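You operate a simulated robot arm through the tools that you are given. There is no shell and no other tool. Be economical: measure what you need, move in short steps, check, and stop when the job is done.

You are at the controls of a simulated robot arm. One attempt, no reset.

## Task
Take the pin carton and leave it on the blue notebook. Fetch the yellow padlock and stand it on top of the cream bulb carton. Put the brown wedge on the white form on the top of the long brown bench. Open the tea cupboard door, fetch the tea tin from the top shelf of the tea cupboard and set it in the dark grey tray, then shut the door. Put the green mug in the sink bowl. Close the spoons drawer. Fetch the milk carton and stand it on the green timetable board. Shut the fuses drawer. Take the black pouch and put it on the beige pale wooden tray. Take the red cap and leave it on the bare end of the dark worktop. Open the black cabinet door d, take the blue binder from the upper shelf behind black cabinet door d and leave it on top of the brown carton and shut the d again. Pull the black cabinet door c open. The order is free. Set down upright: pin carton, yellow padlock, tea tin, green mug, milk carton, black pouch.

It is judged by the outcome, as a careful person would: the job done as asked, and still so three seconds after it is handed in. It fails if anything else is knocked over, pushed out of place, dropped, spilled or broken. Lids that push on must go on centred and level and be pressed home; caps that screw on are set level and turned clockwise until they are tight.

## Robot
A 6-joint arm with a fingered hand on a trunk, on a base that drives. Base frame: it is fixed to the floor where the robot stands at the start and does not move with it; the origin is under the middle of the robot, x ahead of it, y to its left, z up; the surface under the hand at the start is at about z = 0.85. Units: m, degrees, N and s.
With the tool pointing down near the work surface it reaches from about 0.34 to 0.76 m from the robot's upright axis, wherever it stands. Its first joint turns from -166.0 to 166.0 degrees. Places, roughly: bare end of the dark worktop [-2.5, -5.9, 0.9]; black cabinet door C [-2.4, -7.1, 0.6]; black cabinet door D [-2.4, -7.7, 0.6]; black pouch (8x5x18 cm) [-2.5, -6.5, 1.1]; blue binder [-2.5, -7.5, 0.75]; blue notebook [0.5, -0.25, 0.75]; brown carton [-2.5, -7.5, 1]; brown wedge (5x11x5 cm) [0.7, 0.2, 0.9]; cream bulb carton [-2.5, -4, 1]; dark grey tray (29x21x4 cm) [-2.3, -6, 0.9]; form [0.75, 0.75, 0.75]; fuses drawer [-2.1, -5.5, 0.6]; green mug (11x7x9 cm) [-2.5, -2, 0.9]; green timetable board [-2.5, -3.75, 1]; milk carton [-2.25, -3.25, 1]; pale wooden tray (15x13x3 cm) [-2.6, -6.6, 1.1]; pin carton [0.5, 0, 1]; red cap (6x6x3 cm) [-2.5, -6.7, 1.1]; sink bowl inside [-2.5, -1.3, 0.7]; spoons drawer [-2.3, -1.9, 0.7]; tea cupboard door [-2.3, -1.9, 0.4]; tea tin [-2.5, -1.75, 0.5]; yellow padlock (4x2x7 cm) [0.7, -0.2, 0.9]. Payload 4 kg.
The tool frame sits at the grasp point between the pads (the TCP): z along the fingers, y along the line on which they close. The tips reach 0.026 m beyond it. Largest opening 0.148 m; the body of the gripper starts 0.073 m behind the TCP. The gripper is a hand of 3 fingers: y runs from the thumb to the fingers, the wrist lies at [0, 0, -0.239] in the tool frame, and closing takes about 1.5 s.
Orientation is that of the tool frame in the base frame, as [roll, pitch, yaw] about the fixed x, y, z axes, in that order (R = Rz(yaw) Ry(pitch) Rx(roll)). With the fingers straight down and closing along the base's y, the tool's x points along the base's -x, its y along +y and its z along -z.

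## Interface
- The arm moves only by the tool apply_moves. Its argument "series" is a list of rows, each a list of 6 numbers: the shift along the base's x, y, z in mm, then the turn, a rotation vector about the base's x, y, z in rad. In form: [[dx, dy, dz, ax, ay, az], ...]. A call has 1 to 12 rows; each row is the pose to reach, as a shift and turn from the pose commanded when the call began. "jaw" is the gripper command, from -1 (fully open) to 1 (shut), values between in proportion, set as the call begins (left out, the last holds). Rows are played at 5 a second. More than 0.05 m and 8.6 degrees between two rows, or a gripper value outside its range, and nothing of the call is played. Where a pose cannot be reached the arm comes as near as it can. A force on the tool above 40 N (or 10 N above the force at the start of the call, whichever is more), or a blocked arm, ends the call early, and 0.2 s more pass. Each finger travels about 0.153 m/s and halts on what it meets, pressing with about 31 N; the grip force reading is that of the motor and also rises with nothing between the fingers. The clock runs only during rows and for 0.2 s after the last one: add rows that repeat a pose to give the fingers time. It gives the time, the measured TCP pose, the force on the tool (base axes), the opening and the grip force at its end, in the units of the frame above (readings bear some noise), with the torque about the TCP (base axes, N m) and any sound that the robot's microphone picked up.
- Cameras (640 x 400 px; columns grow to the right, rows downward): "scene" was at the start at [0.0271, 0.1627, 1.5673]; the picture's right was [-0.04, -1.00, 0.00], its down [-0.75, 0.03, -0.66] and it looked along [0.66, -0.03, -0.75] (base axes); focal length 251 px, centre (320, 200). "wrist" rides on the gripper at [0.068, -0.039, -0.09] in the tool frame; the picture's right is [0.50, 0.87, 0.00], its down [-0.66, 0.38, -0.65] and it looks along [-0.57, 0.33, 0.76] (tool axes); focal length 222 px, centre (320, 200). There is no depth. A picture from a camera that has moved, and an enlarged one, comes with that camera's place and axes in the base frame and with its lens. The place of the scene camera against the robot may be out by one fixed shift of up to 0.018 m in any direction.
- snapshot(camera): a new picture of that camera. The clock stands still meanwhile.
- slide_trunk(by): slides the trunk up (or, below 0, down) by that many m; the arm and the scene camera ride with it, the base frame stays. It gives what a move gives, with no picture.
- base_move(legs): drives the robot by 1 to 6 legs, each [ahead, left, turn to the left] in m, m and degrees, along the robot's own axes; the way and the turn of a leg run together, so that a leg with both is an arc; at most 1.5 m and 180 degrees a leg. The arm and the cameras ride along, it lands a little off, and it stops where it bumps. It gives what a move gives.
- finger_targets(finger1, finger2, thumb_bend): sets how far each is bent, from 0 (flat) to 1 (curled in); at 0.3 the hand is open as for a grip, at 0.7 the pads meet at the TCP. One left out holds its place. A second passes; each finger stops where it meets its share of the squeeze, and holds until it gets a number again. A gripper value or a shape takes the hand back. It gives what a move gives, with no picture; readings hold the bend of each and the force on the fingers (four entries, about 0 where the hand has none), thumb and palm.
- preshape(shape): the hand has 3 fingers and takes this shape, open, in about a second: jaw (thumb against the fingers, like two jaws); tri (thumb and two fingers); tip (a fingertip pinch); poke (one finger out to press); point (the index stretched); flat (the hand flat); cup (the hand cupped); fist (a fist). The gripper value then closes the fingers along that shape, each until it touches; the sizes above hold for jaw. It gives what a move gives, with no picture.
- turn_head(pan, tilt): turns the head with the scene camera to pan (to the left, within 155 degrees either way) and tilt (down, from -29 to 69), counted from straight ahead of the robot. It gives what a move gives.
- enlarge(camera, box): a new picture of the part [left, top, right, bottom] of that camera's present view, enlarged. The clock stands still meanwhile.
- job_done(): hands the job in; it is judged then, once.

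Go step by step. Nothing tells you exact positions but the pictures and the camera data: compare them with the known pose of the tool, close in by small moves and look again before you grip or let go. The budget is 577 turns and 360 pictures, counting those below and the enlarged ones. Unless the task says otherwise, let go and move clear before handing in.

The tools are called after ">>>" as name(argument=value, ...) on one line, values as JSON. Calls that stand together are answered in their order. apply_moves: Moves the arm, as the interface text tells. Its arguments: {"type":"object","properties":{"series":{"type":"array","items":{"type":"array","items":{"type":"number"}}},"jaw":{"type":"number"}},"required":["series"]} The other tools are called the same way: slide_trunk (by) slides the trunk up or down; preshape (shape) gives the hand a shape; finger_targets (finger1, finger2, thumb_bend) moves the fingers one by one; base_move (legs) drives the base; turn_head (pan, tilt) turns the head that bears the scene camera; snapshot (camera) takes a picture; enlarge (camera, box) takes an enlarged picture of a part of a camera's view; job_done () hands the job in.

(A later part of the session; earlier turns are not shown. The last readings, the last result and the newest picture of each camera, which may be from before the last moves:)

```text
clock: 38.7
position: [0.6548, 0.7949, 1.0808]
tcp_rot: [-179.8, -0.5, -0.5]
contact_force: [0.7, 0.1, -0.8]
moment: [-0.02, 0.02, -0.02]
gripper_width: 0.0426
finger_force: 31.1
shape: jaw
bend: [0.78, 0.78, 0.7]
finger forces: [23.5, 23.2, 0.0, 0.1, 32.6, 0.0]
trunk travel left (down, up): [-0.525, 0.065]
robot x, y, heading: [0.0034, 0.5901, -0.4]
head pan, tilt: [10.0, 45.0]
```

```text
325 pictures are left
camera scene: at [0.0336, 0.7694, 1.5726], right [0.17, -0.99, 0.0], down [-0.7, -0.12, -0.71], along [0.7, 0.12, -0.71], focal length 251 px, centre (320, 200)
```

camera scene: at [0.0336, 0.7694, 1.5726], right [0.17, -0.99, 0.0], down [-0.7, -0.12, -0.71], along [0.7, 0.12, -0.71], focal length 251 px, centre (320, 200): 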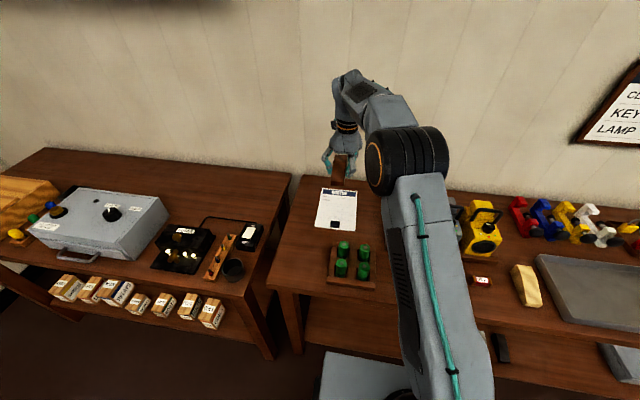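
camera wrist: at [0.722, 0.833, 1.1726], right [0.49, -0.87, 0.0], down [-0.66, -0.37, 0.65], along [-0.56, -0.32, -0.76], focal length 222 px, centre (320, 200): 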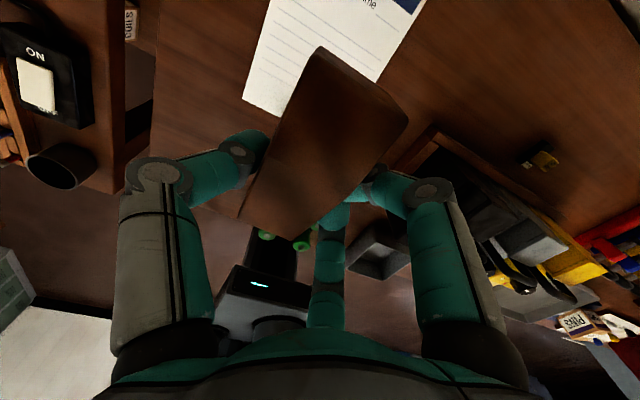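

>>> enlarge(camera="scene", box=[270, 140, 430, 240])

```text
4.00 times, centred on (350, 190) of scene
camera zoom: at [0.0336, 0.7694, 1.5726], right [0.17, -0.99, 0.0], down [-0.7, -0.12, -0.71], along [0.7, 0.12, -0.71], focal length 1004 px, centre (200, 240)
```

zoom: 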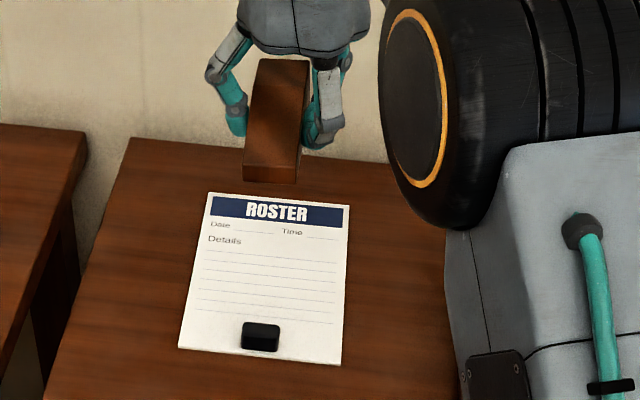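

>>> apply_moves(series=[[20, 5, -35, 0, 0, 0], [40, 10, -70, 0, 0, 0], [55, 12, -105, 0, 0, 0], [55, 12, -140, 0, 0, 0], [55, 12, -170, 0, 0, 0], [55, 12, -170, 0, 0, 0]])

>>> snapshot(camera="wrist")

>>> enlarge(camera="scene", box=[270, 140, 430, 240])

```text
clock: 40.1
position: [0.7104, 0.8059, 0.9119]
tcp_rot: [-179.8, -0.5, -0.5]
contact_force: [-0.9, 0.1, -0.8]
moment: [0.0, 0.01, 0.01]
gripper_width: 0.0424
finger_force: 31.1
shape: jaw
bend: [0.78, 0.78, 0.7]
finger forces: [24.1, 23.9, 0.0, 0.0, 32.7, 0.0]
trunk travel left (down, up): [-0.525, 0.065]
robot x, y, heading: [0.0006, 0.591, -0.6]
head pan, tilt: [10.0, 45.0]
```

```text
323 pictures are left
camera wrist: at [0.7779, 0.8437, 1.0018], right [0.49, -0.87, 0.0], down [-0.66, -0.37, 0.65], along [-0.56, -0.32, -0.76], focal length 222 px, centre (320, 200)
```

wrist: 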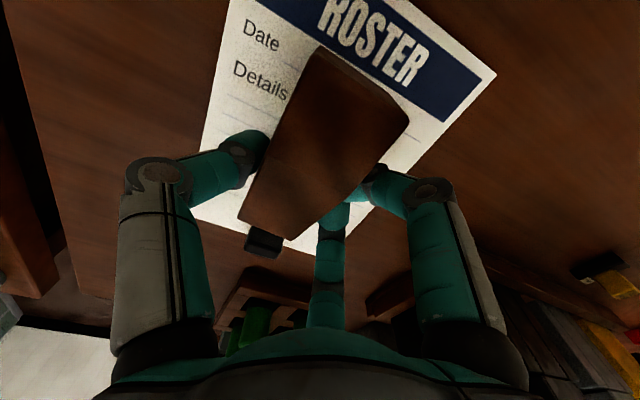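

```text
4.00 times, centred on (350, 190) of scene
camera zoom: at [0.0338, 0.7693, 1.5726], right [0.16, -0.99, 0.0], down [-0.7, -0.12, -0.71], along [0.7, 0.12, -0.71], focal length 1004 px, centre (200, 240)
```

zoom: 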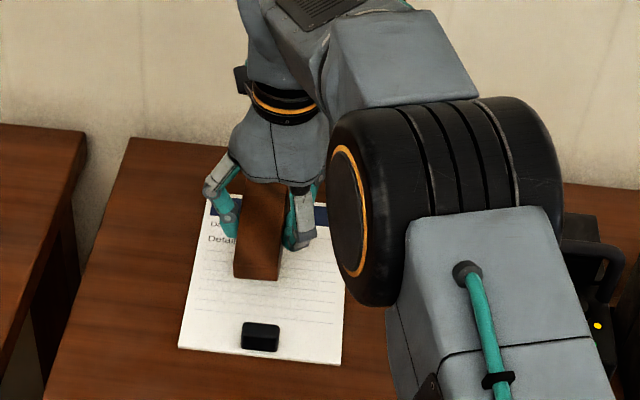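

>>> apply_moves(series=[[0, 0, -12, 0, 0, 0], [0, 0, -22, 0, 0, 0], [0, 0, -27, 0, 0, 0], [0, 0, -27, 0, 0, 0]])

>>> apply_moves(series=[[0, 0, 0, 0, 0, 0], [0, 0, 0, 0, 0, 0], [0, 0, 0, 0, 0, 0], [0, 0, 0, 0, 0, 0], [0, 0, 0, 0, 0, 0]], jaw=-0.1)

>>> apply_moves(series=[[0, 0, 30, 0, 0, 0], [0, 0, 70, 0, 0, 0], [0, 0, 110, 0, 0, 0], [0, 0, 150, 0, 0, 0], [0, 0, 190, 0, 0, 0], [0, 0, 190, 0, 0, 0]])

>>> snapshot(camera="wrist")

```text
clock: 41.1
position: [0.7096, 0.8054, 0.8867]
tcp_rot: [-179.8, -0.8, -0.4]
contact_force: [1.1, -1.1, 12.5]
moment: [0.41, -0.03, -0.03]
gripper_width: 0.0426
finger_force: 31.3
shape: jaw
bend: [0.78, 0.78, 0.7]
finger forces: [25.5, 24.8, 0.0, 0.0, 33.2, 0.1]
trunk travel left (down, up): [-0.525, 0.065]
robot x, y, heading: [-0.0, 0.5902, -0.5]
head pan, tilt: [10.0, 45.0]
```

```text
clock: 42.3
position: [0.7089, 0.805, 0.8849]
tcp_rot: [-179.8, -0.4, -0.5]
contact_force: [0.5, 0.6, -0.2]
moment: [-0.02, 0.01, 0.02]
gripper_width: 0.0808
finger_force: 0.1
shape: jaw
bend: [0.34, 0.34, 0.7]
finger forces: [0.1, 0.1, 0.0, 0.1, 0.1, 0.0]
trunk travel left (down, up): [-0.525, 0.065]
robot x, y, heading: [0.0015, 0.5885, -0.7]
head pan, tilt: [10.0, 45.0]
```

```text
clock: 43.7
position: [0.7031, 0.8065, 1.0714]
tcp_rot: [-179.7, -0.5, -0.5]
contact_force: [-0.4, 0.5, -0.3]
moment: [0.01, 0.0, -0.02]
gripper_width: 0.0811
finger_force: 0.0
shape: jaw
bend: [0.34, 0.34, 0.7]
finger forces: [0.0, 0.0, 0.0, 0.0, 0.1, 0.0]
out of reach, approached as far as the arm can: row 5, 6
trunk travel left (down, up): [-0.525, 0.065]
robot x, y, heading: [0.002, 0.5892, -0.4]
head pan, tilt: [10.0, 45.0]
```

```text
321 pictures are left
camera wrist: at [0.7704, 0.844, 1.164], right [0.49, -0.87, 0.0], down [-0.66, -0.37, 0.65], along [-0.56, -0.32, -0.76], focal length 222 px, centre (320, 200)
```

wrist: 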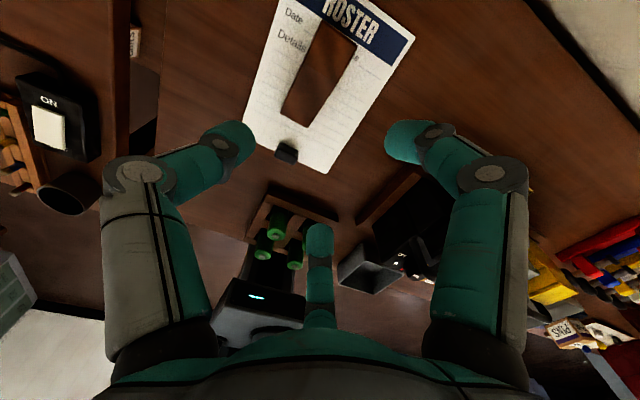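

Wedge is on the form. Retract and drive back toward the padlocks.

>>> apply_moves(series=[[-40, 0, 10, 0, 0, 0], [-80, 0, 20, 0, 0, 0], [-120, 0, 30, 0, 0, 0], [-160, 0, 30, 0, 0, 0], [-190, 0, 30, 0, 0, 0]])

>>> base_move(legs=[[0, -0.75, 0.5]])

>>> snapshot(camera="scene")

>>> snapshot(camera="wrist")

```text
clock: 44.9
position: [0.6246, 0.8505, 1.172]
tcp_rot: [178.9, 2.4, -0.5]
contact_force: [1.1, -0.6, 0.0]
moment: [0.02, 0.01, -0.01]
gripper_width: 0.0811
finger_force: 0.1
shape: jaw
bend: [0.34, 0.34, 0.7]
finger forces: [0.0, 0.0, 0.0, 0.0, 0.0, 0.0]
out of reach, approached as far as the arm can: row 1, 2, 3, 4, 5
trunk travel left (down, up): [-0.525, 0.065]
robot x, y, heading: [0.0045, 0.5913, -0.5]
head pan, tilt: [10.0, 45.0]
```

```text
clock: 48.9
position: [0.6178, 0.1081, 1.1739]
tcp_rot: [178.9, 2.3, -0.1]
contact_force: [-0.1, -1.1, 0.2]
moment: [-0.03, 0.0, 0.0]
gripper_width: 0.0811
finger_force: 0.0
shape: jaw
bend: [0.34, 0.34, 0.7]
finger forces: [0.0, 0.1, 0.0, 0.0, 0.1, 0.0]
trunk travel left (down, up): [-0.525, 0.065]
robot x, y, heading: [-0.0013, -0.1598, -0.2]
head pan, tilt: [10.0, 45.0]
```

```text
320 pictures are left
camera scene: at [0.028, 0.0224, 1.5727], right [0.17, -0.99, 0.0], down [-0.7, -0.12, -0.71], along [0.7, 0.12, -0.71], focal length 251 px, centre (320, 200)
```

scene: 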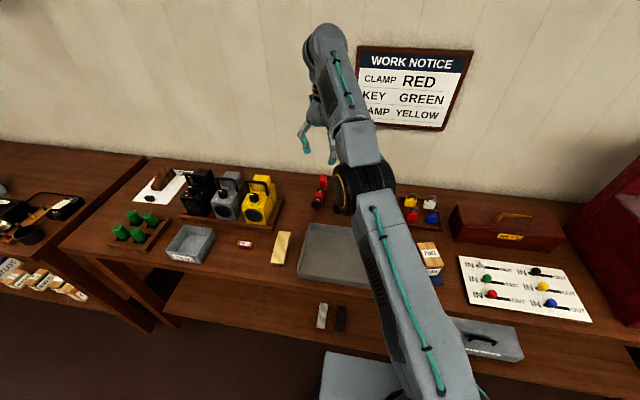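

```text
319 pictures are left
camera wrist: at [0.689, 0.1484, 1.26], right [0.5, -0.87, 0.0], down [-0.63, -0.36, 0.69], along [-0.6, -0.34, -0.73], focal length 222 px, centre (320, 200)
```

wrist: 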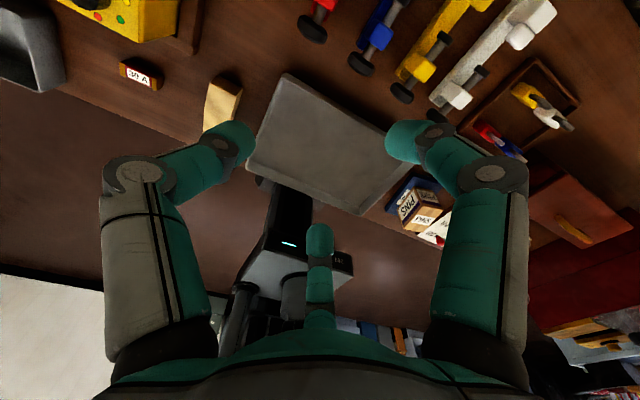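

>>> apply_moves(series=[[-20, -40, 0, 0.019, -0.04, 0], [-40, -80, -10, 0.019, -0.04, 0], [-60, -120, -20, 0.019, -0.04, 0], [-80, -160, -20, 0.019, -0.04, 0], [-80, -160, -20, 0.019, -0.04, 0]])

>>> apply_moves(series=[[0, 0, 0, 0, 0, 0.149], [0, 0, 0, 0, 0, 0.298], [0, 0, 0, 0, 0, 0.447], [0, 0, 0, 0, 0, 0.596], [0, 0, 0, 0, 0, 0.745], [0, 0, 0, 0, 0, 0.894], [0, 0, 0, 0, 0, 1.043], [0, 0, 0, 0, 0, 1.192], [0, 0, 0, 0, 0, 1.341], [0, 0, 0, 0, 0, 1.49], [0, 0, 0, 0, 0, 1.571], [0, 0, 0, 0, 0, 1.571]], jaw=-1)

>>> snapshot(camera="wrist")

>>> snapshot(camera="scene")

```text
clock: 50.1
position: [0.5448, -0.0545, 1.1561]
tcp_rot: [-180.0, -0.2, -0.2]
contact_force: [0.5, -0.8, -1.9]
moment: [0.03, 0.0, 0.03]
gripper_width: 0.081
finger_force: 0.1
shape: jaw
bend: [0.34, 0.34, 0.7]
finger forces: [0.0, 0.0, 0.0, 0.0, 0.0, 0.1]
out of reach, approached as far as the arm can: row 1, 2, 3
trunk travel left (down, up): [-0.525, 0.065]
robot x, y, heading: [0.0012, -0.1579, -0.2]
head pan, tilt: [10.0, 45.0]
```

```text
clock: 52.7
position: [0.5376, -0.0525, 1.1536]
tcp_rot: [180.0, 0.0, 89.9]
contact_force: [1.1, 0.1, -0.6]
moment: [0.01, 0.02, -0.04]
gripper_width: 0.1479
finger_force: 0.1
shape: jaw
bend: [0.3, 0.3, 0.3]
finger forces: [0.1, 0.0, 0.1, 0.0, 0.0, 0.1]
trunk travel left (down, up): [-0.525, 0.065]
robot x, y, heading: [-0.0027, -0.1582, -0.3]
head pan, tilt: [10.0, 45.0]
```

```text
318 pictures are left
camera wrist: at [0.4989, 0.0151, 1.2438], right [0.87, 0.5, 0.0], down [0.38, -0.66, 0.65], along [0.33, -0.57, -0.76], focal length 222 px, centre (320, 200)
```

wrist: 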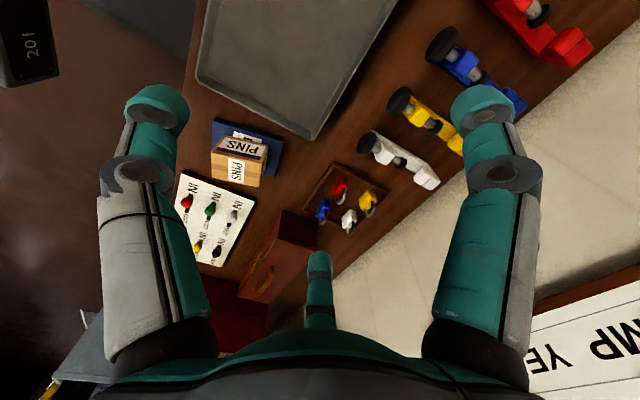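

```text
317 pictures are left
camera scene: at [0.028, 0.0224, 1.5727], right [0.17, -0.99, 0.0], down [-0.7, -0.12, -0.71], along [0.7, 0.12, -0.71], focal length 251 px, centre (320, 200)
```

scene: 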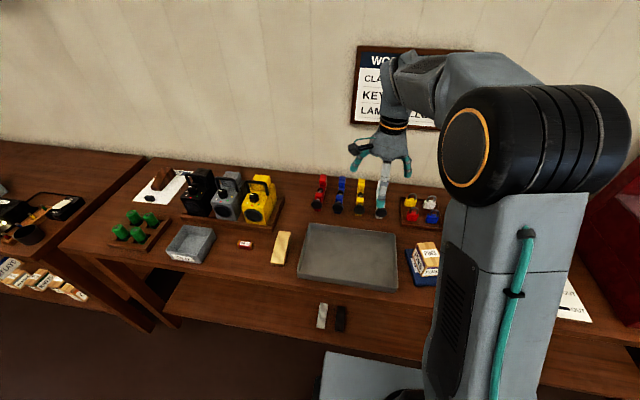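

>>> enlarge(camera="wrist", box=[288, 150, 416, 230])

>>> enlarge(camera="scene", box=[384, 185, 464, 235])

```text
5.00 times, centred on (352, 190) of wrist
camera zoom: at [0.4989, 0.0151, 1.2438], right [0.87, 0.5, 0.0], down [0.38, -0.66, 0.65], along [0.33, -0.57, -0.76], focal length 1111 px, centre (160, 250)
```

zoom: 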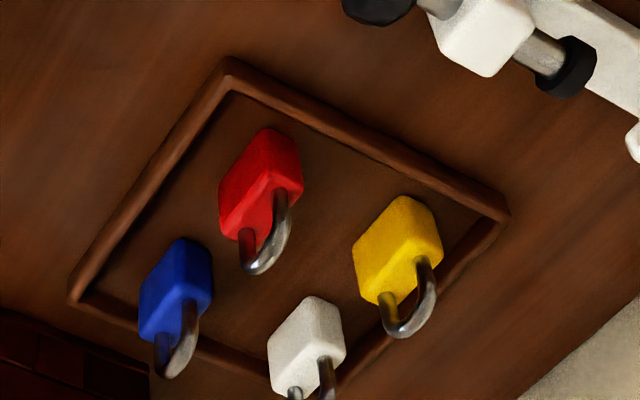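

```text
8.00 times, centred on (424, 210) of scene
camera zoom: at [0.028, 0.0224, 1.5727], right [0.17, -0.99, 0.0], down [-0.7, -0.12, -0.71], along [0.7, 0.12, -0.71], focal length 2009 px, centre (-512, 120)
```

zoom: 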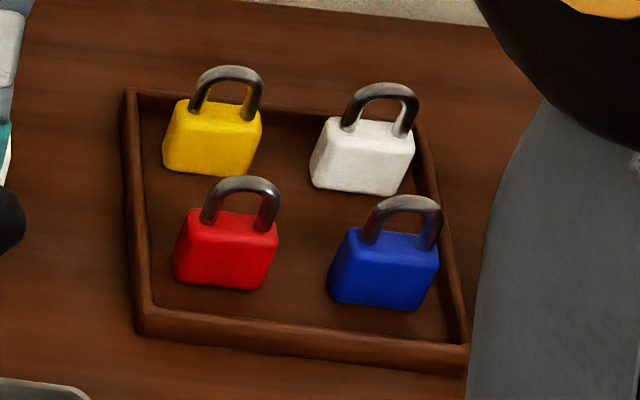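

>>> preshape(shape="tip")

>>> snapshot(camera="wrist")

>>> apply_moves(series=[[0, 0, 0, 0, 0, 0], [0, 0, 0, 0, 0, 0], [0, 0, 0, 0, 0, 0], [0, 0, 0, 0, 0, 0], [0, 0, 0, 0, 0, 0], [0, 0, 0, 0, 0, 0]], jaw=0.5)

>>> snapshot(camera="wrist")

>>> preshape(shape="tri")

>>> snapshot(camera="wrist")

```text
clock: 53.6
position: [0.5382, -0.0527, 1.1528]
tcp_rot: [179.9, -0.1, 89.9]
contact_force: [0.0, 0.6, -0.4]
moment: [0.01, -0.02, 0.04]
gripper_width: 0.1477
finger_force: 0.1
shape: tip
bend: [0.3, 0.3, 0.3]
finger forces: [0.0, 0.0, 0.0, 0.0, 0.0, 0.0]
trunk travel left (down, up): [-0.525, 0.065]
robot x, y, heading: [-0.0032, -0.1598, -0.3]
head pan, tilt: [10.0, 45.0]
```

```text
314 pictures are left
camera wrist: at [0.499, 0.0151, 1.2438], right [0.87, 0.5, 0.0], down [0.38, -0.66, 0.65], along [0.33, -0.57, -0.76], focal length 222 px, centre (320, 200)
```

wrist: 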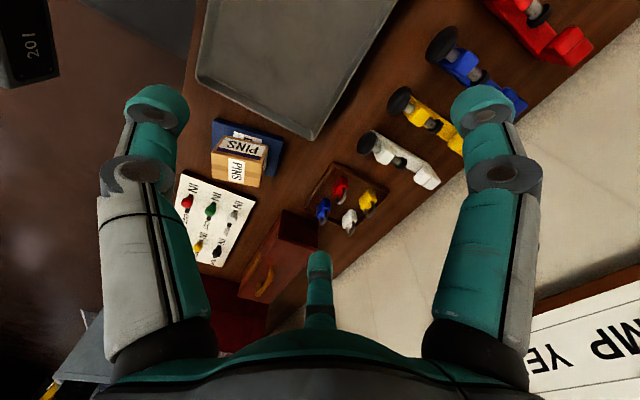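

```text
clock: 55.0
position: [0.5368, -0.0526, 1.1536]
tcp_rot: [-179.9, 0.0, 89.9]
contact_force: [0.1, 0.0, 0.3]
moment: [-0.03, -0.01, -0.03]
gripper_width: 0.0376
finger_force: 0.0
shape: tip
bend: [0.76, 0.76, 0.7]
finger forces: [0.0, 0.1, 0.0, 0.1, 0.0, 0.0]
trunk travel left (down, up): [-0.525, 0.065]
robot x, y, heading: [-0.003, -0.1566, -0.2]
head pan, tilt: [10.0, 45.0]
```

```text
313 pictures are left
camera wrist: at [0.499, 0.0151, 1.2438], right [0.87, 0.5, 0.0], down [0.38, -0.66, 0.65], along [0.33, -0.57, -0.76], focal length 222 px, centre (320, 200)
```

wrist: 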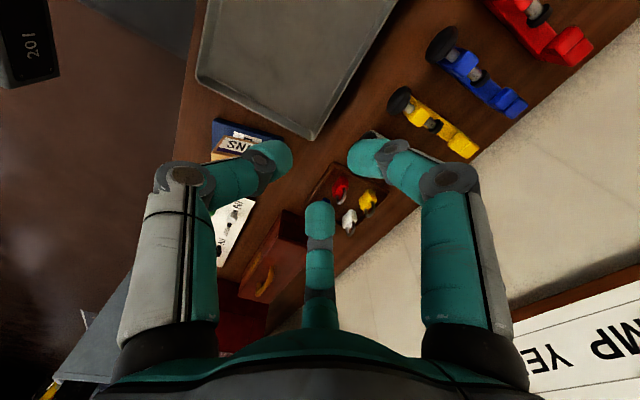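

```text
clock: 55.9
position: [0.5381, -0.0524, 1.1539]
tcp_rot: [-179.8, 0.1, 89.8]
contact_force: [-0.1, 0.6, -0.5]
moment: [0.0, 0.01, 0.04]
gripper_width: 0.1479
finger_force: 0.1
shape: tri
bend: [0.3, 0.3, 0.3]
finger forces: [0.1, 0.0, 0.0, 0.1, 0.0, 0.0]
trunk travel left (down, up): [-0.525, 0.065]
robot x, y, heading: [0.0013, -0.1572, -0.1]
head pan, tilt: [10.0, 45.0]
```

```text
312 pictures are left
camera wrist: at [0.499, 0.0151, 1.2438], right [0.87, 0.5, 0.0], down [0.38, -0.66, 0.65], along [0.33, -0.57, -0.76], focal length 222 px, centre (320, 200)
```

wrist: 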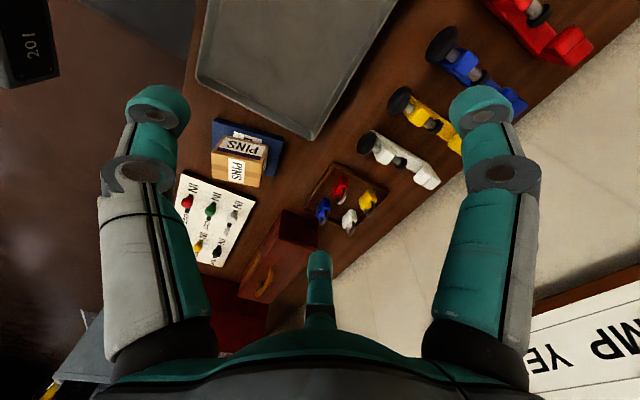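

>>> apply_moves(series=[[10, -14, -6, 0, 0, -0.149], [20, -28, -12, 0, 0, -0.298], [30, -42, -18, 0, 0, -0.447], [40, -56, -24, 0, 0, -0.596], [50, -70, -30, 0, 0, -0.745], [60, -84, -36, 0, 0, -0.894], [70, -98, -42, 0, 0, -1.043], [80, -112, -50, 0, 0, -1.192], [90, -126, -60, 0, 0, -1.341], [100, -140, -70, 0, 0, -1.49], [115, -157, -80, 0, 0, -1.571], [130, -157, -90, 0, 0, -1.571]], jaw=0.2)

>>> snapshot(camera="wrist")

```text
clock: 58.5
position: [0.668, -0.2092, 1.0621]
tcp_rot: [-179.9, -0.1, -0.3]
contact_force: [-0.5, 0.4, -0.4]
moment: [-0.01, -0.02, 0.01]
gripper_width: 0.0593
finger_force: 0.1
shape: tri
bend: [0.77, 0.77, 0.7]
finger forces: [0.0, 0.0, 0.0, 0.0, 0.0, 0.1]
trunk travel left (down, up): [-0.525, 0.065]
robot x, y, heading: [-0.0004, -0.1548, -0.3]
head pan, tilt: [10.0, 45.0]
```

```text
311 pictures are left
camera wrist: at [0.7364, -0.1707, 1.1531], right [0.5, -0.87, 0.0], down [-0.66, -0.38, 0.65], along [-0.57, -0.32, -0.76], focal length 222 px, centre (320, 200)
```

wrist: 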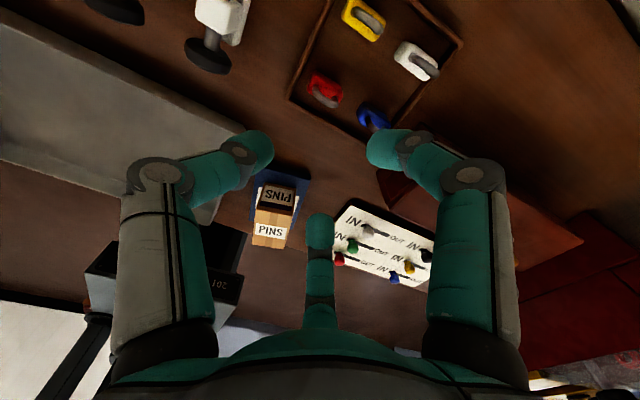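

>>> apply_moves(series=[[40, 0, -20, 0, 0, 0], [81, 0, -50, 0, 0, 0], [81, 0, -90, 0, 0, 0], [81, 0, -110, 0, 0, 0], [81, 0, -110, 0, 0, 0]])

>>> snapshot(camera="wrist")

```text
refused: row 2 steps farther than a row can; nothing moved
```

```text
310 pictures are left
camera wrist: at [0.7364, -0.1707, 1.1531], right [0.5, -0.87, 0.0], down [-0.66, -0.38, 0.65], along [-0.57, -0.32, -0.76], focal length 222 px, centre (320, 200)
```

wrist: 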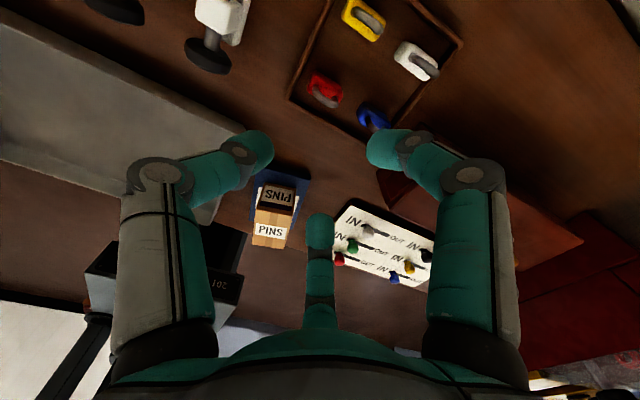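

>>> apply_moves(series=[[30, 0, -20, 0, 0, 0], [60, 0, -45, 0, 0, 0], [81, 0, -75, 0, 0, 0], [81, 0, -105, 0, 0, 0], [81, 0, -105, 0, 0, 0]])

>>> snapshot(camera="wrist")

```text
clock: 59.7
position: [0.7488, -0.2099, 0.9584]
tcp_rot: [-180.0, 0.0, -0.3]
contact_force: [0.5, -0.2, 0.0]
moment: [0.01, 0.01, 0.04]
gripper_width: 0.0593
finger_force: 0.0
shape: tri
bend: [0.77, 0.77, 0.7]
finger forces: [0.0, 0.0, 0.0, 0.0, 0.0, 0.0]
trunk travel left (down, up): [-0.525, 0.065]
robot x, y, heading: [-0.0007, -0.1539, -0.3]
head pan, tilt: [10.0, 45.0]
```

```text
309 pictures are left
camera wrist: at [0.8164, -0.1708, 1.0485], right [0.5, -0.87, 0.0], down [-0.66, -0.38, 0.65], along [-0.57, -0.33, -0.76], focal length 222 px, centre (320, 200)
```

wrist: 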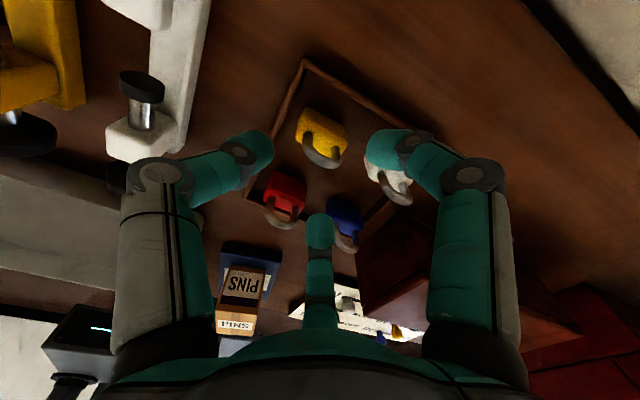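

>>> apply_moves(series=[[5, 0, 0, 0, 0, 0], [5, 0, 0, 0, 0, 0], [5, 1, -25, 0, 0, 0], [5, 1, -45, 0, 0, 0], [5, 1, -63, 0, 0, 0], [5, 1, -63, 0, 0, 0]], jaw=0.3)

>>> snapshot(camera="wrist")

```text
clock: 61.1
position: [0.7547, -0.2087, 0.8959]
tcp_rot: [180.0, 0.0, -0.2]
contact_force: [-0.1, 0.2, 0.3]
moment: [0.01, -0.01, 0.01]
gripper_width: 0.0524
finger_force: 0.0
shape: tri
bend: [0.77, 0.77, 0.7]
finger forces: [0.0, 0.1, 0.1, 0.0, 0.0, 0.1]
trunk travel left (down, up): [-0.525, 0.065]
robot x, y, heading: [-0.0019, -0.1596, 0.1]
head pan, tilt: [10.0, 45.0]
```

```text
308 pictures are left
camera wrist: at [0.8224, -0.1693, 0.9863], right [0.5, -0.87, 0.0], down [-0.66, -0.38, 0.65], along [-0.57, -0.33, -0.76], focal length 222 px, centre (320, 200)
```

wrist: 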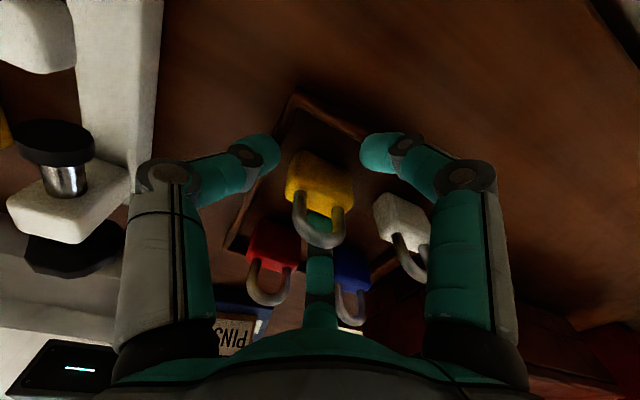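

>>> apply_moves(series=[[0, 0, 0, 0, 0, 0], [0, 0, 0, 0, 0, 0], [0, 0, 0, 0, 0, 0], [0, 0, 0, 0, 0, 0], [0, 0, 0, 0, 0, 0], [0, 0, 0, 0, 0, 0]], jaw=1)

>>> snapshot(camera="wrist")

```text
clock: 62.5
position: [0.7539, -0.2085, 0.8976]
tcp_rot: [180.0, 0.0, -0.2]
contact_force: [-1.1, 0.2, -1.0]
moment: [0.04, -0.01, -0.01]
gripper_width: 0.0229
finger_force: 31.1
shape: tri
bend: [0.72, 0.76, 0.7]
finger forces: [24.4, 24.4, 0.0, 0.0, 27.0, 0.0]
trunk travel left (down, up): [-0.525, 0.065]
robot x, y, heading: [-0.0015, -0.1604, -0.4]
head pan, tilt: [10.0, 45.0]
```

```text
307 pictures are left
camera wrist: at [0.8224, -0.1693, 0.9864], right [0.5, -0.87, 0.0], down [-0.66, -0.38, 0.65], along [-0.57, -0.33, -0.76], focal length 222 px, centre (320, 200)
```

wrist: 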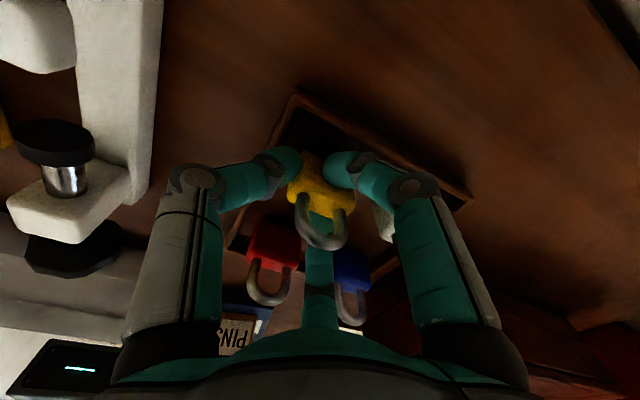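

>>> apply_moves(series=[[0, 0, 15, 0, 0, 0], [0, 0, 35, 0, 0, 0], [-10, 0, 70, 0, 0, 0], [-30, 0, 105, 0, 0, 0], [-30, 0, 105, 0, 0, 0]])

>>> snapshot(camera="wrist")

>>> snapshot(camera="scene")

```text
clock: 63.7
position: [0.7248, -0.2101, 1.0006]
tcp_rot: [179.9, 0.0, -0.3]
contact_force: [-0.7, 1.2, -0.7]
moment: [0.04, -0.01, -0.01]
gripper_width: 0.0228
finger_force: 31.0
shape: tri
bend: [0.72, 0.76, 0.7]
finger forces: [24.4, 24.4, 0.0, 0.1, 27.0, 0.0]
trunk travel left (down, up): [-0.525, 0.065]
robot x, y, heading: [-0.0048, -0.1536, -0.1]
head pan, tilt: [10.0, 45.0]
```

```text
306 pictures are left
camera wrist: at [0.7924, -0.1699, 1.0912], right [0.5, -0.87, 0.0], down [-0.66, -0.38, 0.65], along [-0.57, -0.33, -0.76], focal length 222 px, centre (320, 200)
```

wrist: 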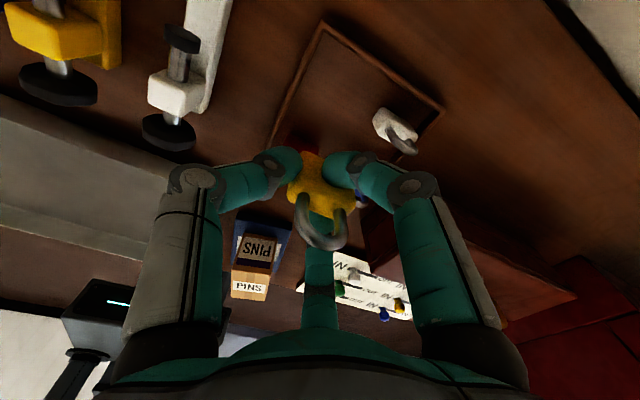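

```text
305 pictures are left
camera scene: at [0.0277, 0.0224, 1.5726], right [0.17, -0.99, 0.0], down [-0.7, -0.12, -0.71], along [0.7, 0.12, -0.71], focal length 251 px, centre (320, 200)
```

scene: 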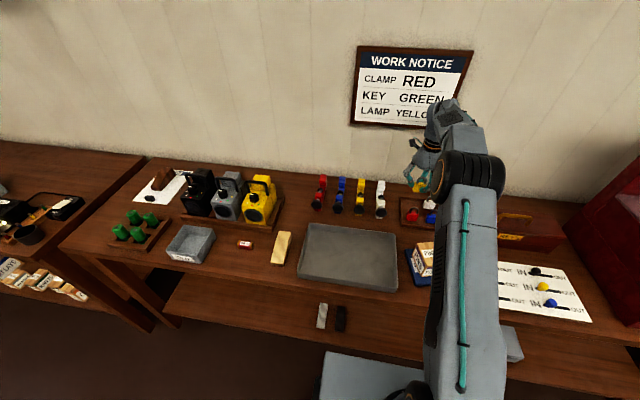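

>>> apply_moves(series=[[-10, 0, 15, 0, 0, 0.149], [-25, 0, 30, 0, 0, 0.298], [-45, 0, 45, 0, 0, 0.447], [-65, 0, 60, 0, 0, 0.596], [-85, 0, 75, 0, 0, 0.745], [-110, 0, 90, 0, 0, 0.894], [-135, 0, 105, 0, 0, 1.043], [-160, 0, 120, 0, 0, 1.192], [-185, 0, 130, 0, 0, 1.341], [-210, 0, 140, 0, 0, 1.49], [-240, 0, 150, 0, 0, 1.571], [-270, 0, 150, 0, 0, 1.571]])

>>> turn_head(pan=-150, tilt=20)

>>> snapshot(camera="scene")

>>> turn_head(pan=-100, tilt=20)

>>> snapshot(camera="scene")

>>> turn_head(pan=150, tilt=20)

>>> snapshot(camera="scene")

```text
clock: 66.3
position: [0.4523, -0.2091, 1.1473]
tcp_rot: [179.9, 0.1, 89.8]
contact_force: [-0.1, -0.9, -1.4]
moment: [0.02, -0.01, 0.02]
gripper_width: 0.023
finger_force: 30.8
shape: tri
bend: [0.72, 0.76, 0.7]
finger forces: [24.4, 24.3, 0.0, 0.0, 26.9, 0.0]
trunk travel left (down, up): [-0.525, 0.065]
robot x, y, heading: [-0.0026, -0.1611, -0.4]
head pan, tilt: [10.0, 45.0]
```

```text
clock: 68.8
position: [0.4534, -0.2086, 1.1483]
tcp_rot: [-180.0, 0.0, 89.9]
contact_force: [-0.1, -0.3, -1.5]
moment: [0.0, -0.01, 0.0]
gripper_width: 0.0231
finger_force: 31.4
shape: tri
bend: [0.72, 0.76, 0.7]
finger forces: [24.4, 24.4, 0.0, 0.0, 26.9, 0.1]
trunk travel left (down, up): [-0.525, 0.065]
robot x, y, heading: [-0.0059, -0.1557, -0.3]
head pan, tilt: [-150.0, 20.0]
```

```text
304 pictures are left
camera scene: at [-0.1329, -0.0378, 1.6113], right [-0.5, 0.87, 0.0], down [0.3, 0.17, -0.94], along [-0.82, -0.47, -0.34], focal length 251 px, centre (320, 200)
```

scene: 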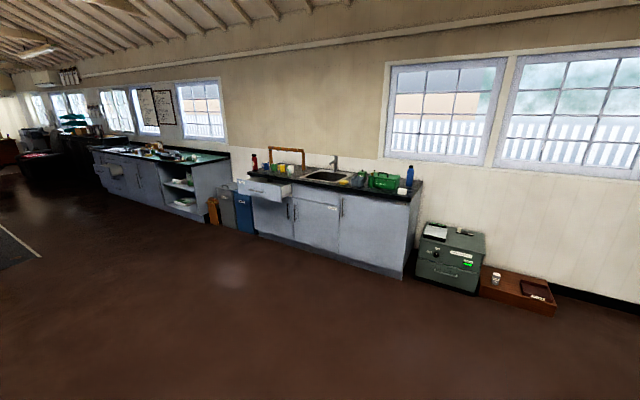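

```text
clock: 70.0
position: [0.4539, -0.2077, 1.1494]
tcp_rot: [180.0, 0.0, 89.9]
contact_force: [0.8, 0.1, -1.7]
moment: [0.02, -0.03, 0.03]
gripper_width: 0.0229
finger_force: 31.8
shape: tri
bend: [0.72, 0.76, 0.7]
finger forces: [24.3, 24.4, 0.0, 0.0, 27.0, 0.1]
trunk travel left (down, up): [-0.525, 0.065]
robot x, y, heading: [-0.004, -0.156, -0.3]
head pan, tilt: [-100.0, 20.0]
```

```text
303 pictures are left
camera scene: at [-0.0687, -0.0831, 1.6113], right [-0.98, 0.18, 0.0], down [0.06, 0.34, -0.94], along [-0.17, -0.92, -0.34], focal length 251 px, centre (320, 200)
```

scene: 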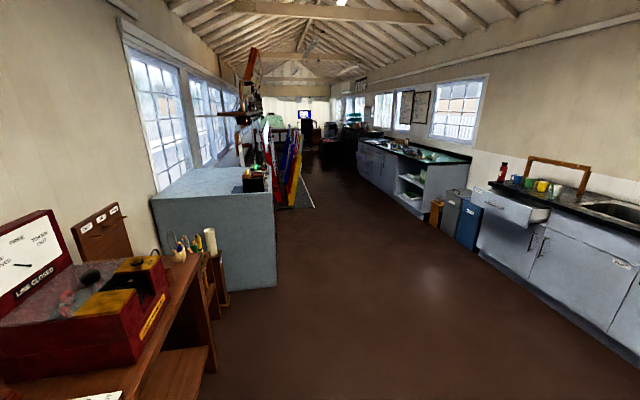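

```text
clock: 73.5
position: [0.4526, -0.2076, 1.148]
tcp_rot: [-180.0, 0.0, 89.9]
contact_force: [-0.8, 0.0, -0.6]
moment: [0.01, -0.01, 0.03]
gripper_width: 0.0229
finger_force: 30.9
shape: tri
bend: [0.72, 0.76, 0.7]
finger forces: [24.3, 24.3, 0.0, 0.1, 26.8, 0.1]
trunk travel left (down, up): [-0.525, 0.065]
robot x, y, heading: [-0.0027, -0.1617, -0.3]
head pan, tilt: [150.0, 20.0]
```

```text
302 pictures are left
camera scene: at [-0.1326, 0.0554, 1.6113], right [0.5, 0.86, 0.0], down [0.3, -0.17, -0.94], along [-0.81, 0.47, -0.34], focal length 251 px, centre (320, 200)
```

scene: 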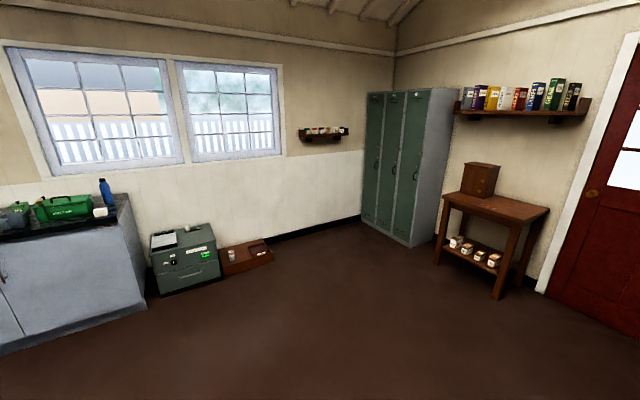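

Padlock held. Back away from the bench, turn around, and drive along the room toward the bulb carton.

>>> base_move(legs=[[-1.0, 0, 0], [0, 0, 180], [0, 1.5, 0], [0, 1.5, 0]])

>>> turn_head(pan=20, tilt=30)

>>> snapshot(camera="scene")

```text
clock: 100.2
position: [-1.4532, -3.1294, 1.1486]
tcp_rot: [-179.9, -0.1, -90.2]
contact_force: [0.2, 0.3, -1.2]
moment: [0.01, 0.0, 0.01]
gripper_width: 0.0224
finger_force: 30.4
shape: tri
bend: [0.72, 0.76, 0.7]
finger forces: [24.6, 24.5, 0.0, 0.0, 25.6, 0.0]
trunk travel left (down, up): [-0.525, 0.065]
robot x, y, heading: [-0.9995, -3.1826, 179.6]
head pan, tilt: [150.0, 20.0]
```

```text
clock: 102.3
position: [-1.4531, -3.1302, 1.148]
tcp_rot: [-180.0, 0.0, -90.3]
contact_force: [0.2, 0.1, -0.7]
moment: [-0.04, 0.0, -0.01]
gripper_width: 0.0222
finger_force: 30.7
shape: tri
bend: [0.72, 0.76, 0.7]
finger forces: [24.5, 24.4, 0.0, 0.0, 25.6, 0.0]
trunk travel left (down, up): [-0.525, 0.065]
robot x, y, heading: [-1.0008, -3.1813, 179.5]
head pan, tilt: [20.0, 30.0]
```

```text
301 pictures are left
camera scene: at [-1.0155, -3.3685, 1.5953], right [-0.34, 0.94, 0.0], down [0.47, 0.17, -0.87], along [-0.81, -0.29, -0.5], focal length 251 px, centre (320, 200)
```

scene: 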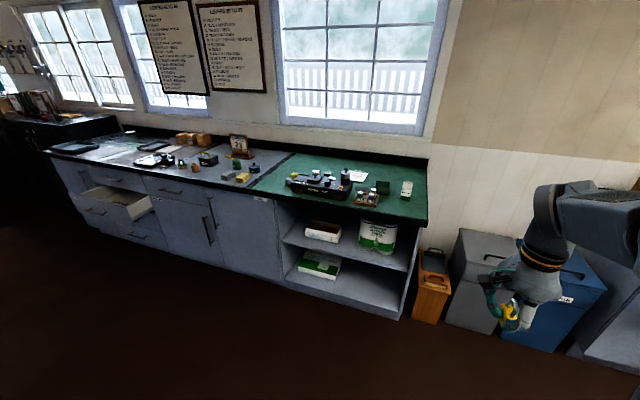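

>>> base_move(legs=[[0.5, 0.55, 0]])

>>> turn_head(pan=0, tilt=40)

>>> snapshot(camera="scene")

```text
clock: 106.4
position: [-1.9525, -3.6794, 1.148]
tcp_rot: [-180.0, 0.0, -90.0]
contact_force: [0.4, -0.6, -2.3]
moment: [0.0, -0.03, 0.04]
gripper_width: 0.0224
finger_force: 31.6
shape: tri
bend: [0.72, 0.76, 0.7]
finger forces: [24.7, 24.6, 0.0, 0.1, 25.6, 0.0]
trunk travel left (down, up): [-0.525, 0.065]
robot x, y, heading: [-1.4983, -3.7298, 179.8]
head pan, tilt: [20.0, 30.0]
```

```text
clock: 107.2
position: [-1.9532, -3.679, 1.1486]
tcp_rot: [-179.9, 0.1, -90.0]
contact_force: [0.3, -0.5, -2.1]
moment: [0.0, -0.02, 0.01]
gripper_width: 0.0223
finger_force: 30.8
shape: tri
bend: [0.72, 0.76, 0.7]
finger forces: [24.6, 24.7, 0.1, 0.0, 25.6, 0.0]
trunk travel left (down, up): [-0.525, 0.065]
robot x, y, heading: [-1.4964, -3.7258, 179.9]
head pan, tilt: [0.0, 40.0]
```

```text
300 pictures are left
camera scene: at [-1.514, -3.8849, 1.5799], right [0.0, 1.0, 0.0], down [0.64, 0.0, -0.77], along [-0.77, 0.0, -0.64], focal length 251 px, centre (320, 200)
```

scene: 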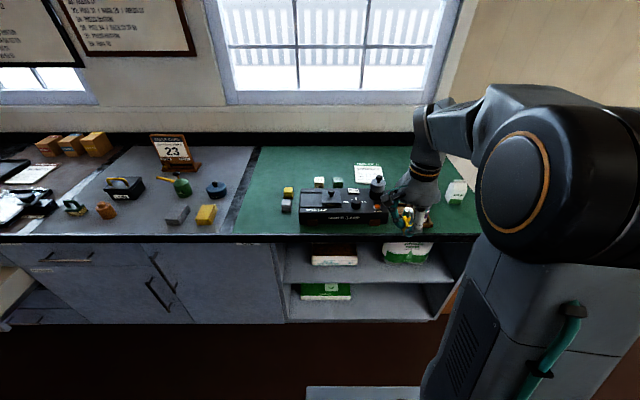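

>>> enlarge(camera="scene", box=[240, 140, 400, 240])

>>> enlarge(camera="scene", box=[370, 150, 490, 225])

>>> enlarge(camera="scene", box=[0, 120, 240, 270])

```text
4.00 times, centred on (320, 190) of scene
camera zoom: at [-1.514, -3.8849, 1.5799], right [0.0, 1.0, 0.0], down [0.64, 0.0, -0.77], along [-0.77, 0.0, -0.64], focal length 1004 px, centre (320, 240)
```

zoom: 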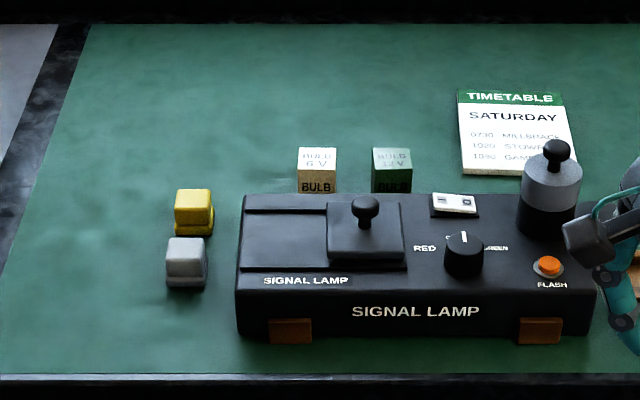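

```text
5.33 times, centred on (430, 188) of scene
camera zoom: at [-1.514, -3.8849, 1.5799], right [0.0, 1.0, 0.0], down [0.64, 0.0, -0.77], along [-0.77, 0.0, -0.64], focal length 1339 px, centre (-267, 267)
```

zoom: 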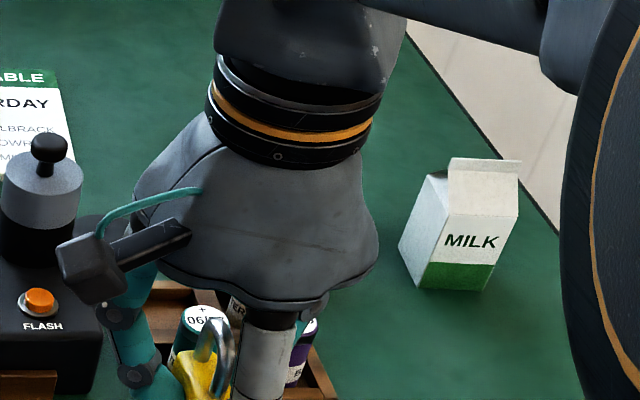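

```text
2.67 times, centred on (120, 195) of scene
camera zoom: at [-1.514, -3.8849, 1.5799], right [0.0, 1.0, 0.0], down [0.64, 0.0, -0.77], along [-0.77, 0.0, -0.64], focal length 670 px, centre (853, 213)
```

zoom: 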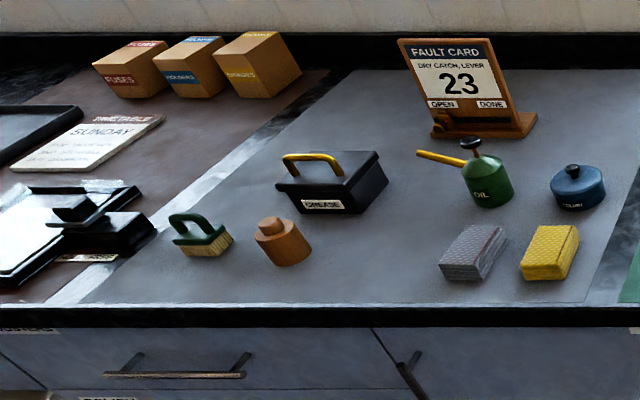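

>>> base_move(legs=[[0.3, 0, 0]])

>>> snapshot(camera="wrist")

>>> snapshot(camera="scene")

```text
clock: 109.2
position: [-2.2501, -3.6793, 1.1484]
tcp_rot: [180.0, 0.0, -89.8]
contact_force: [-0.4, -0.4, -1.1]
moment: [-0.01, -0.04, 0.01]
gripper_width: 0.0224
finger_force: 31.1
shape: tri
bend: [0.72, 0.76, 0.7]
finger forces: [24.5, 24.5, 0.0, 0.0, 25.6, 0.0]
trunk travel left (down, up): [-0.525, 0.065]
robot x, y, heading: [-1.7938, -3.7292, -179.9]
head pan, tilt: [0.0, 40.0]
```

```text
296 pictures are left
camera wrist: at [-2.2107, -3.7472, 1.2385], right [-0.86, -0.5, 0.0], down [-0.38, 0.65, 0.65], along [-0.33, 0.56, -0.76], focal length 222 px, centre (320, 200)
```

wrist: 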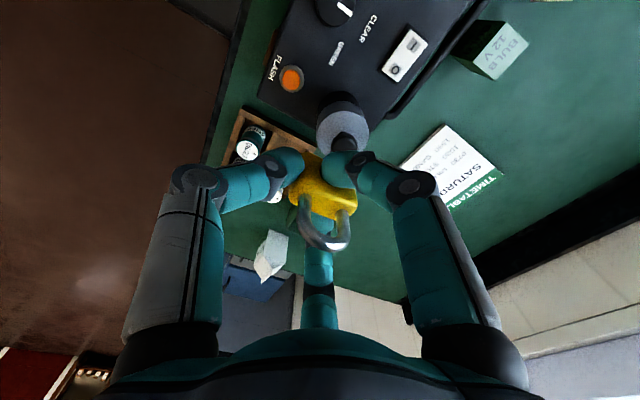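

```text
295 pictures are left
camera scene: at [-1.8108, -3.8852, 1.5799], right [0.0, 1.0, 0.0], down [0.64, 0.0, -0.77], along [-0.77, 0.0, -0.64], focal length 251 px, centre (320, 200)
```

scene: 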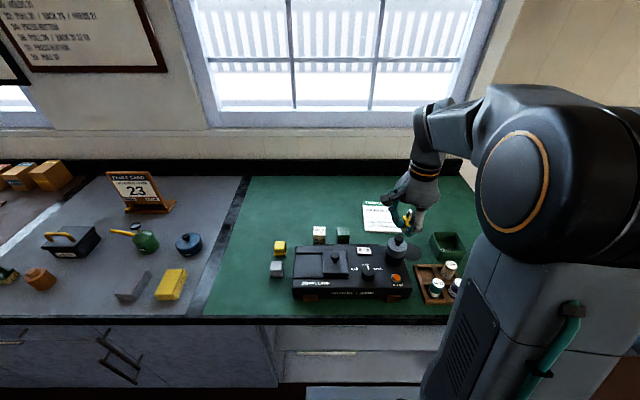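

>>> enlarge(camera="scene", box=[260, 190, 420, 310])

```text
3.33 times, centred on (340, 250) of scene
camera zoom: at [-1.8108, -3.8852, 1.5799], right [0.0, 1.0, 0.0], down [0.64, 0.0, -0.77], along [-0.77, 0.0, -0.64], focal length 837 px, centre (253, 33)
```

zoom: 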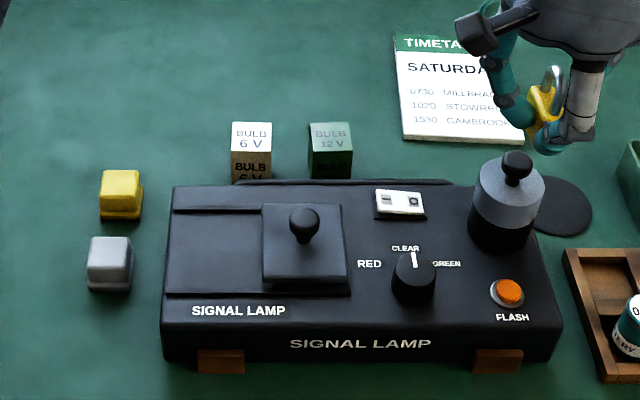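

>>> apply_moves(series=[[-25, -40, 0, 0, 0, 0], [-50, -80, 0, 0, 0, 0], [-80, -115, 0, 0, 0, 0], [-110, -150, -10, 0, 0, 0], [-138, -180, -20, 0, 0, 0], [-138, -200, -30, 0, 0, 0], [-138, -200, -30, 0, 0, 0]])

>>> snapshot(camera="wrist")

>>> enlarge(camera="scene", box=[240, 170, 400, 290])

```text
clock: 110.8
position: [-2.3877, -3.881, 1.1182]
tcp_rot: [180.0, -0.1, -89.7]
contact_force: [-0.5, -0.1, -0.8]
moment: [-0.01, -0.01, -0.03]
gripper_width: 0.0226
finger_force: 31.2
shape: tri
bend: [0.72, 0.76, 0.7]
finger forces: [24.5, 24.5, 0.0, 0.0, 25.5, 0.1]
trunk travel left (down, up): [-0.525, 0.065]
robot x, y, heading: [-1.7954, -3.7254, -179.9]
head pan, tilt: [0.0, 40.0]
```

```text
293 pictures are left
camera wrist: at [-2.348, -3.949, 1.2078], right [-0.86, -0.5, 0.0], down [-0.38, 0.65, 0.65], along [-0.33, 0.56, -0.76], focal length 222 px, centre (320, 200)
```

wrist: 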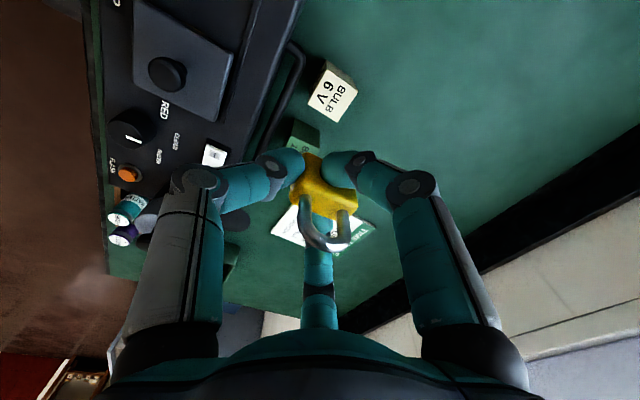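

```text
3.33 times, centred on (320, 230) of scene
camera zoom: at [-1.8103, -3.8854, 1.5799], right [0.0, 1.0, 0.0], down [0.64, 0.0, -0.77], along [-0.77, 0.0, -0.64], focal length 837 px, centre (320, 100)
```

zoom: 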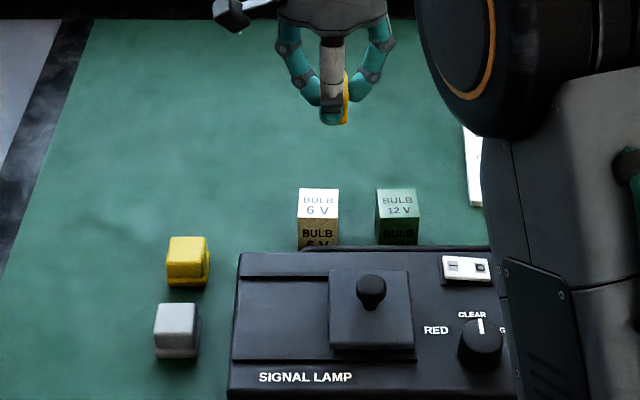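

>>> enlarge(camera="wrist", box=[280, 50, 376, 150])

```text
4.00 times, centred on (328, 100) of wrist
camera zoom: at [-2.348, -3.949, 1.2078], right [-0.86, -0.5, 0.0], down [-0.38, 0.65, 0.65], along [-0.33, 0.56, -0.76], focal length 888 px, centre (288, 600)
```

zoom: 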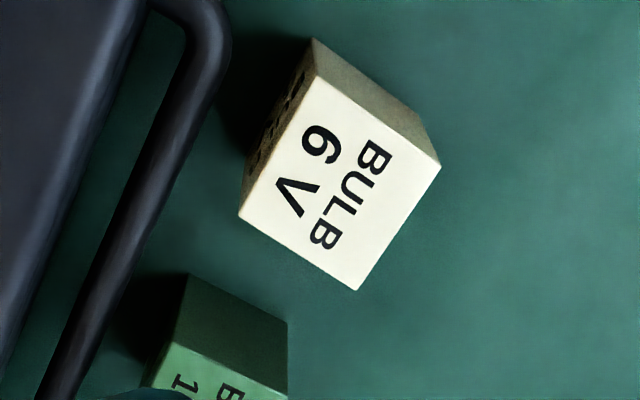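

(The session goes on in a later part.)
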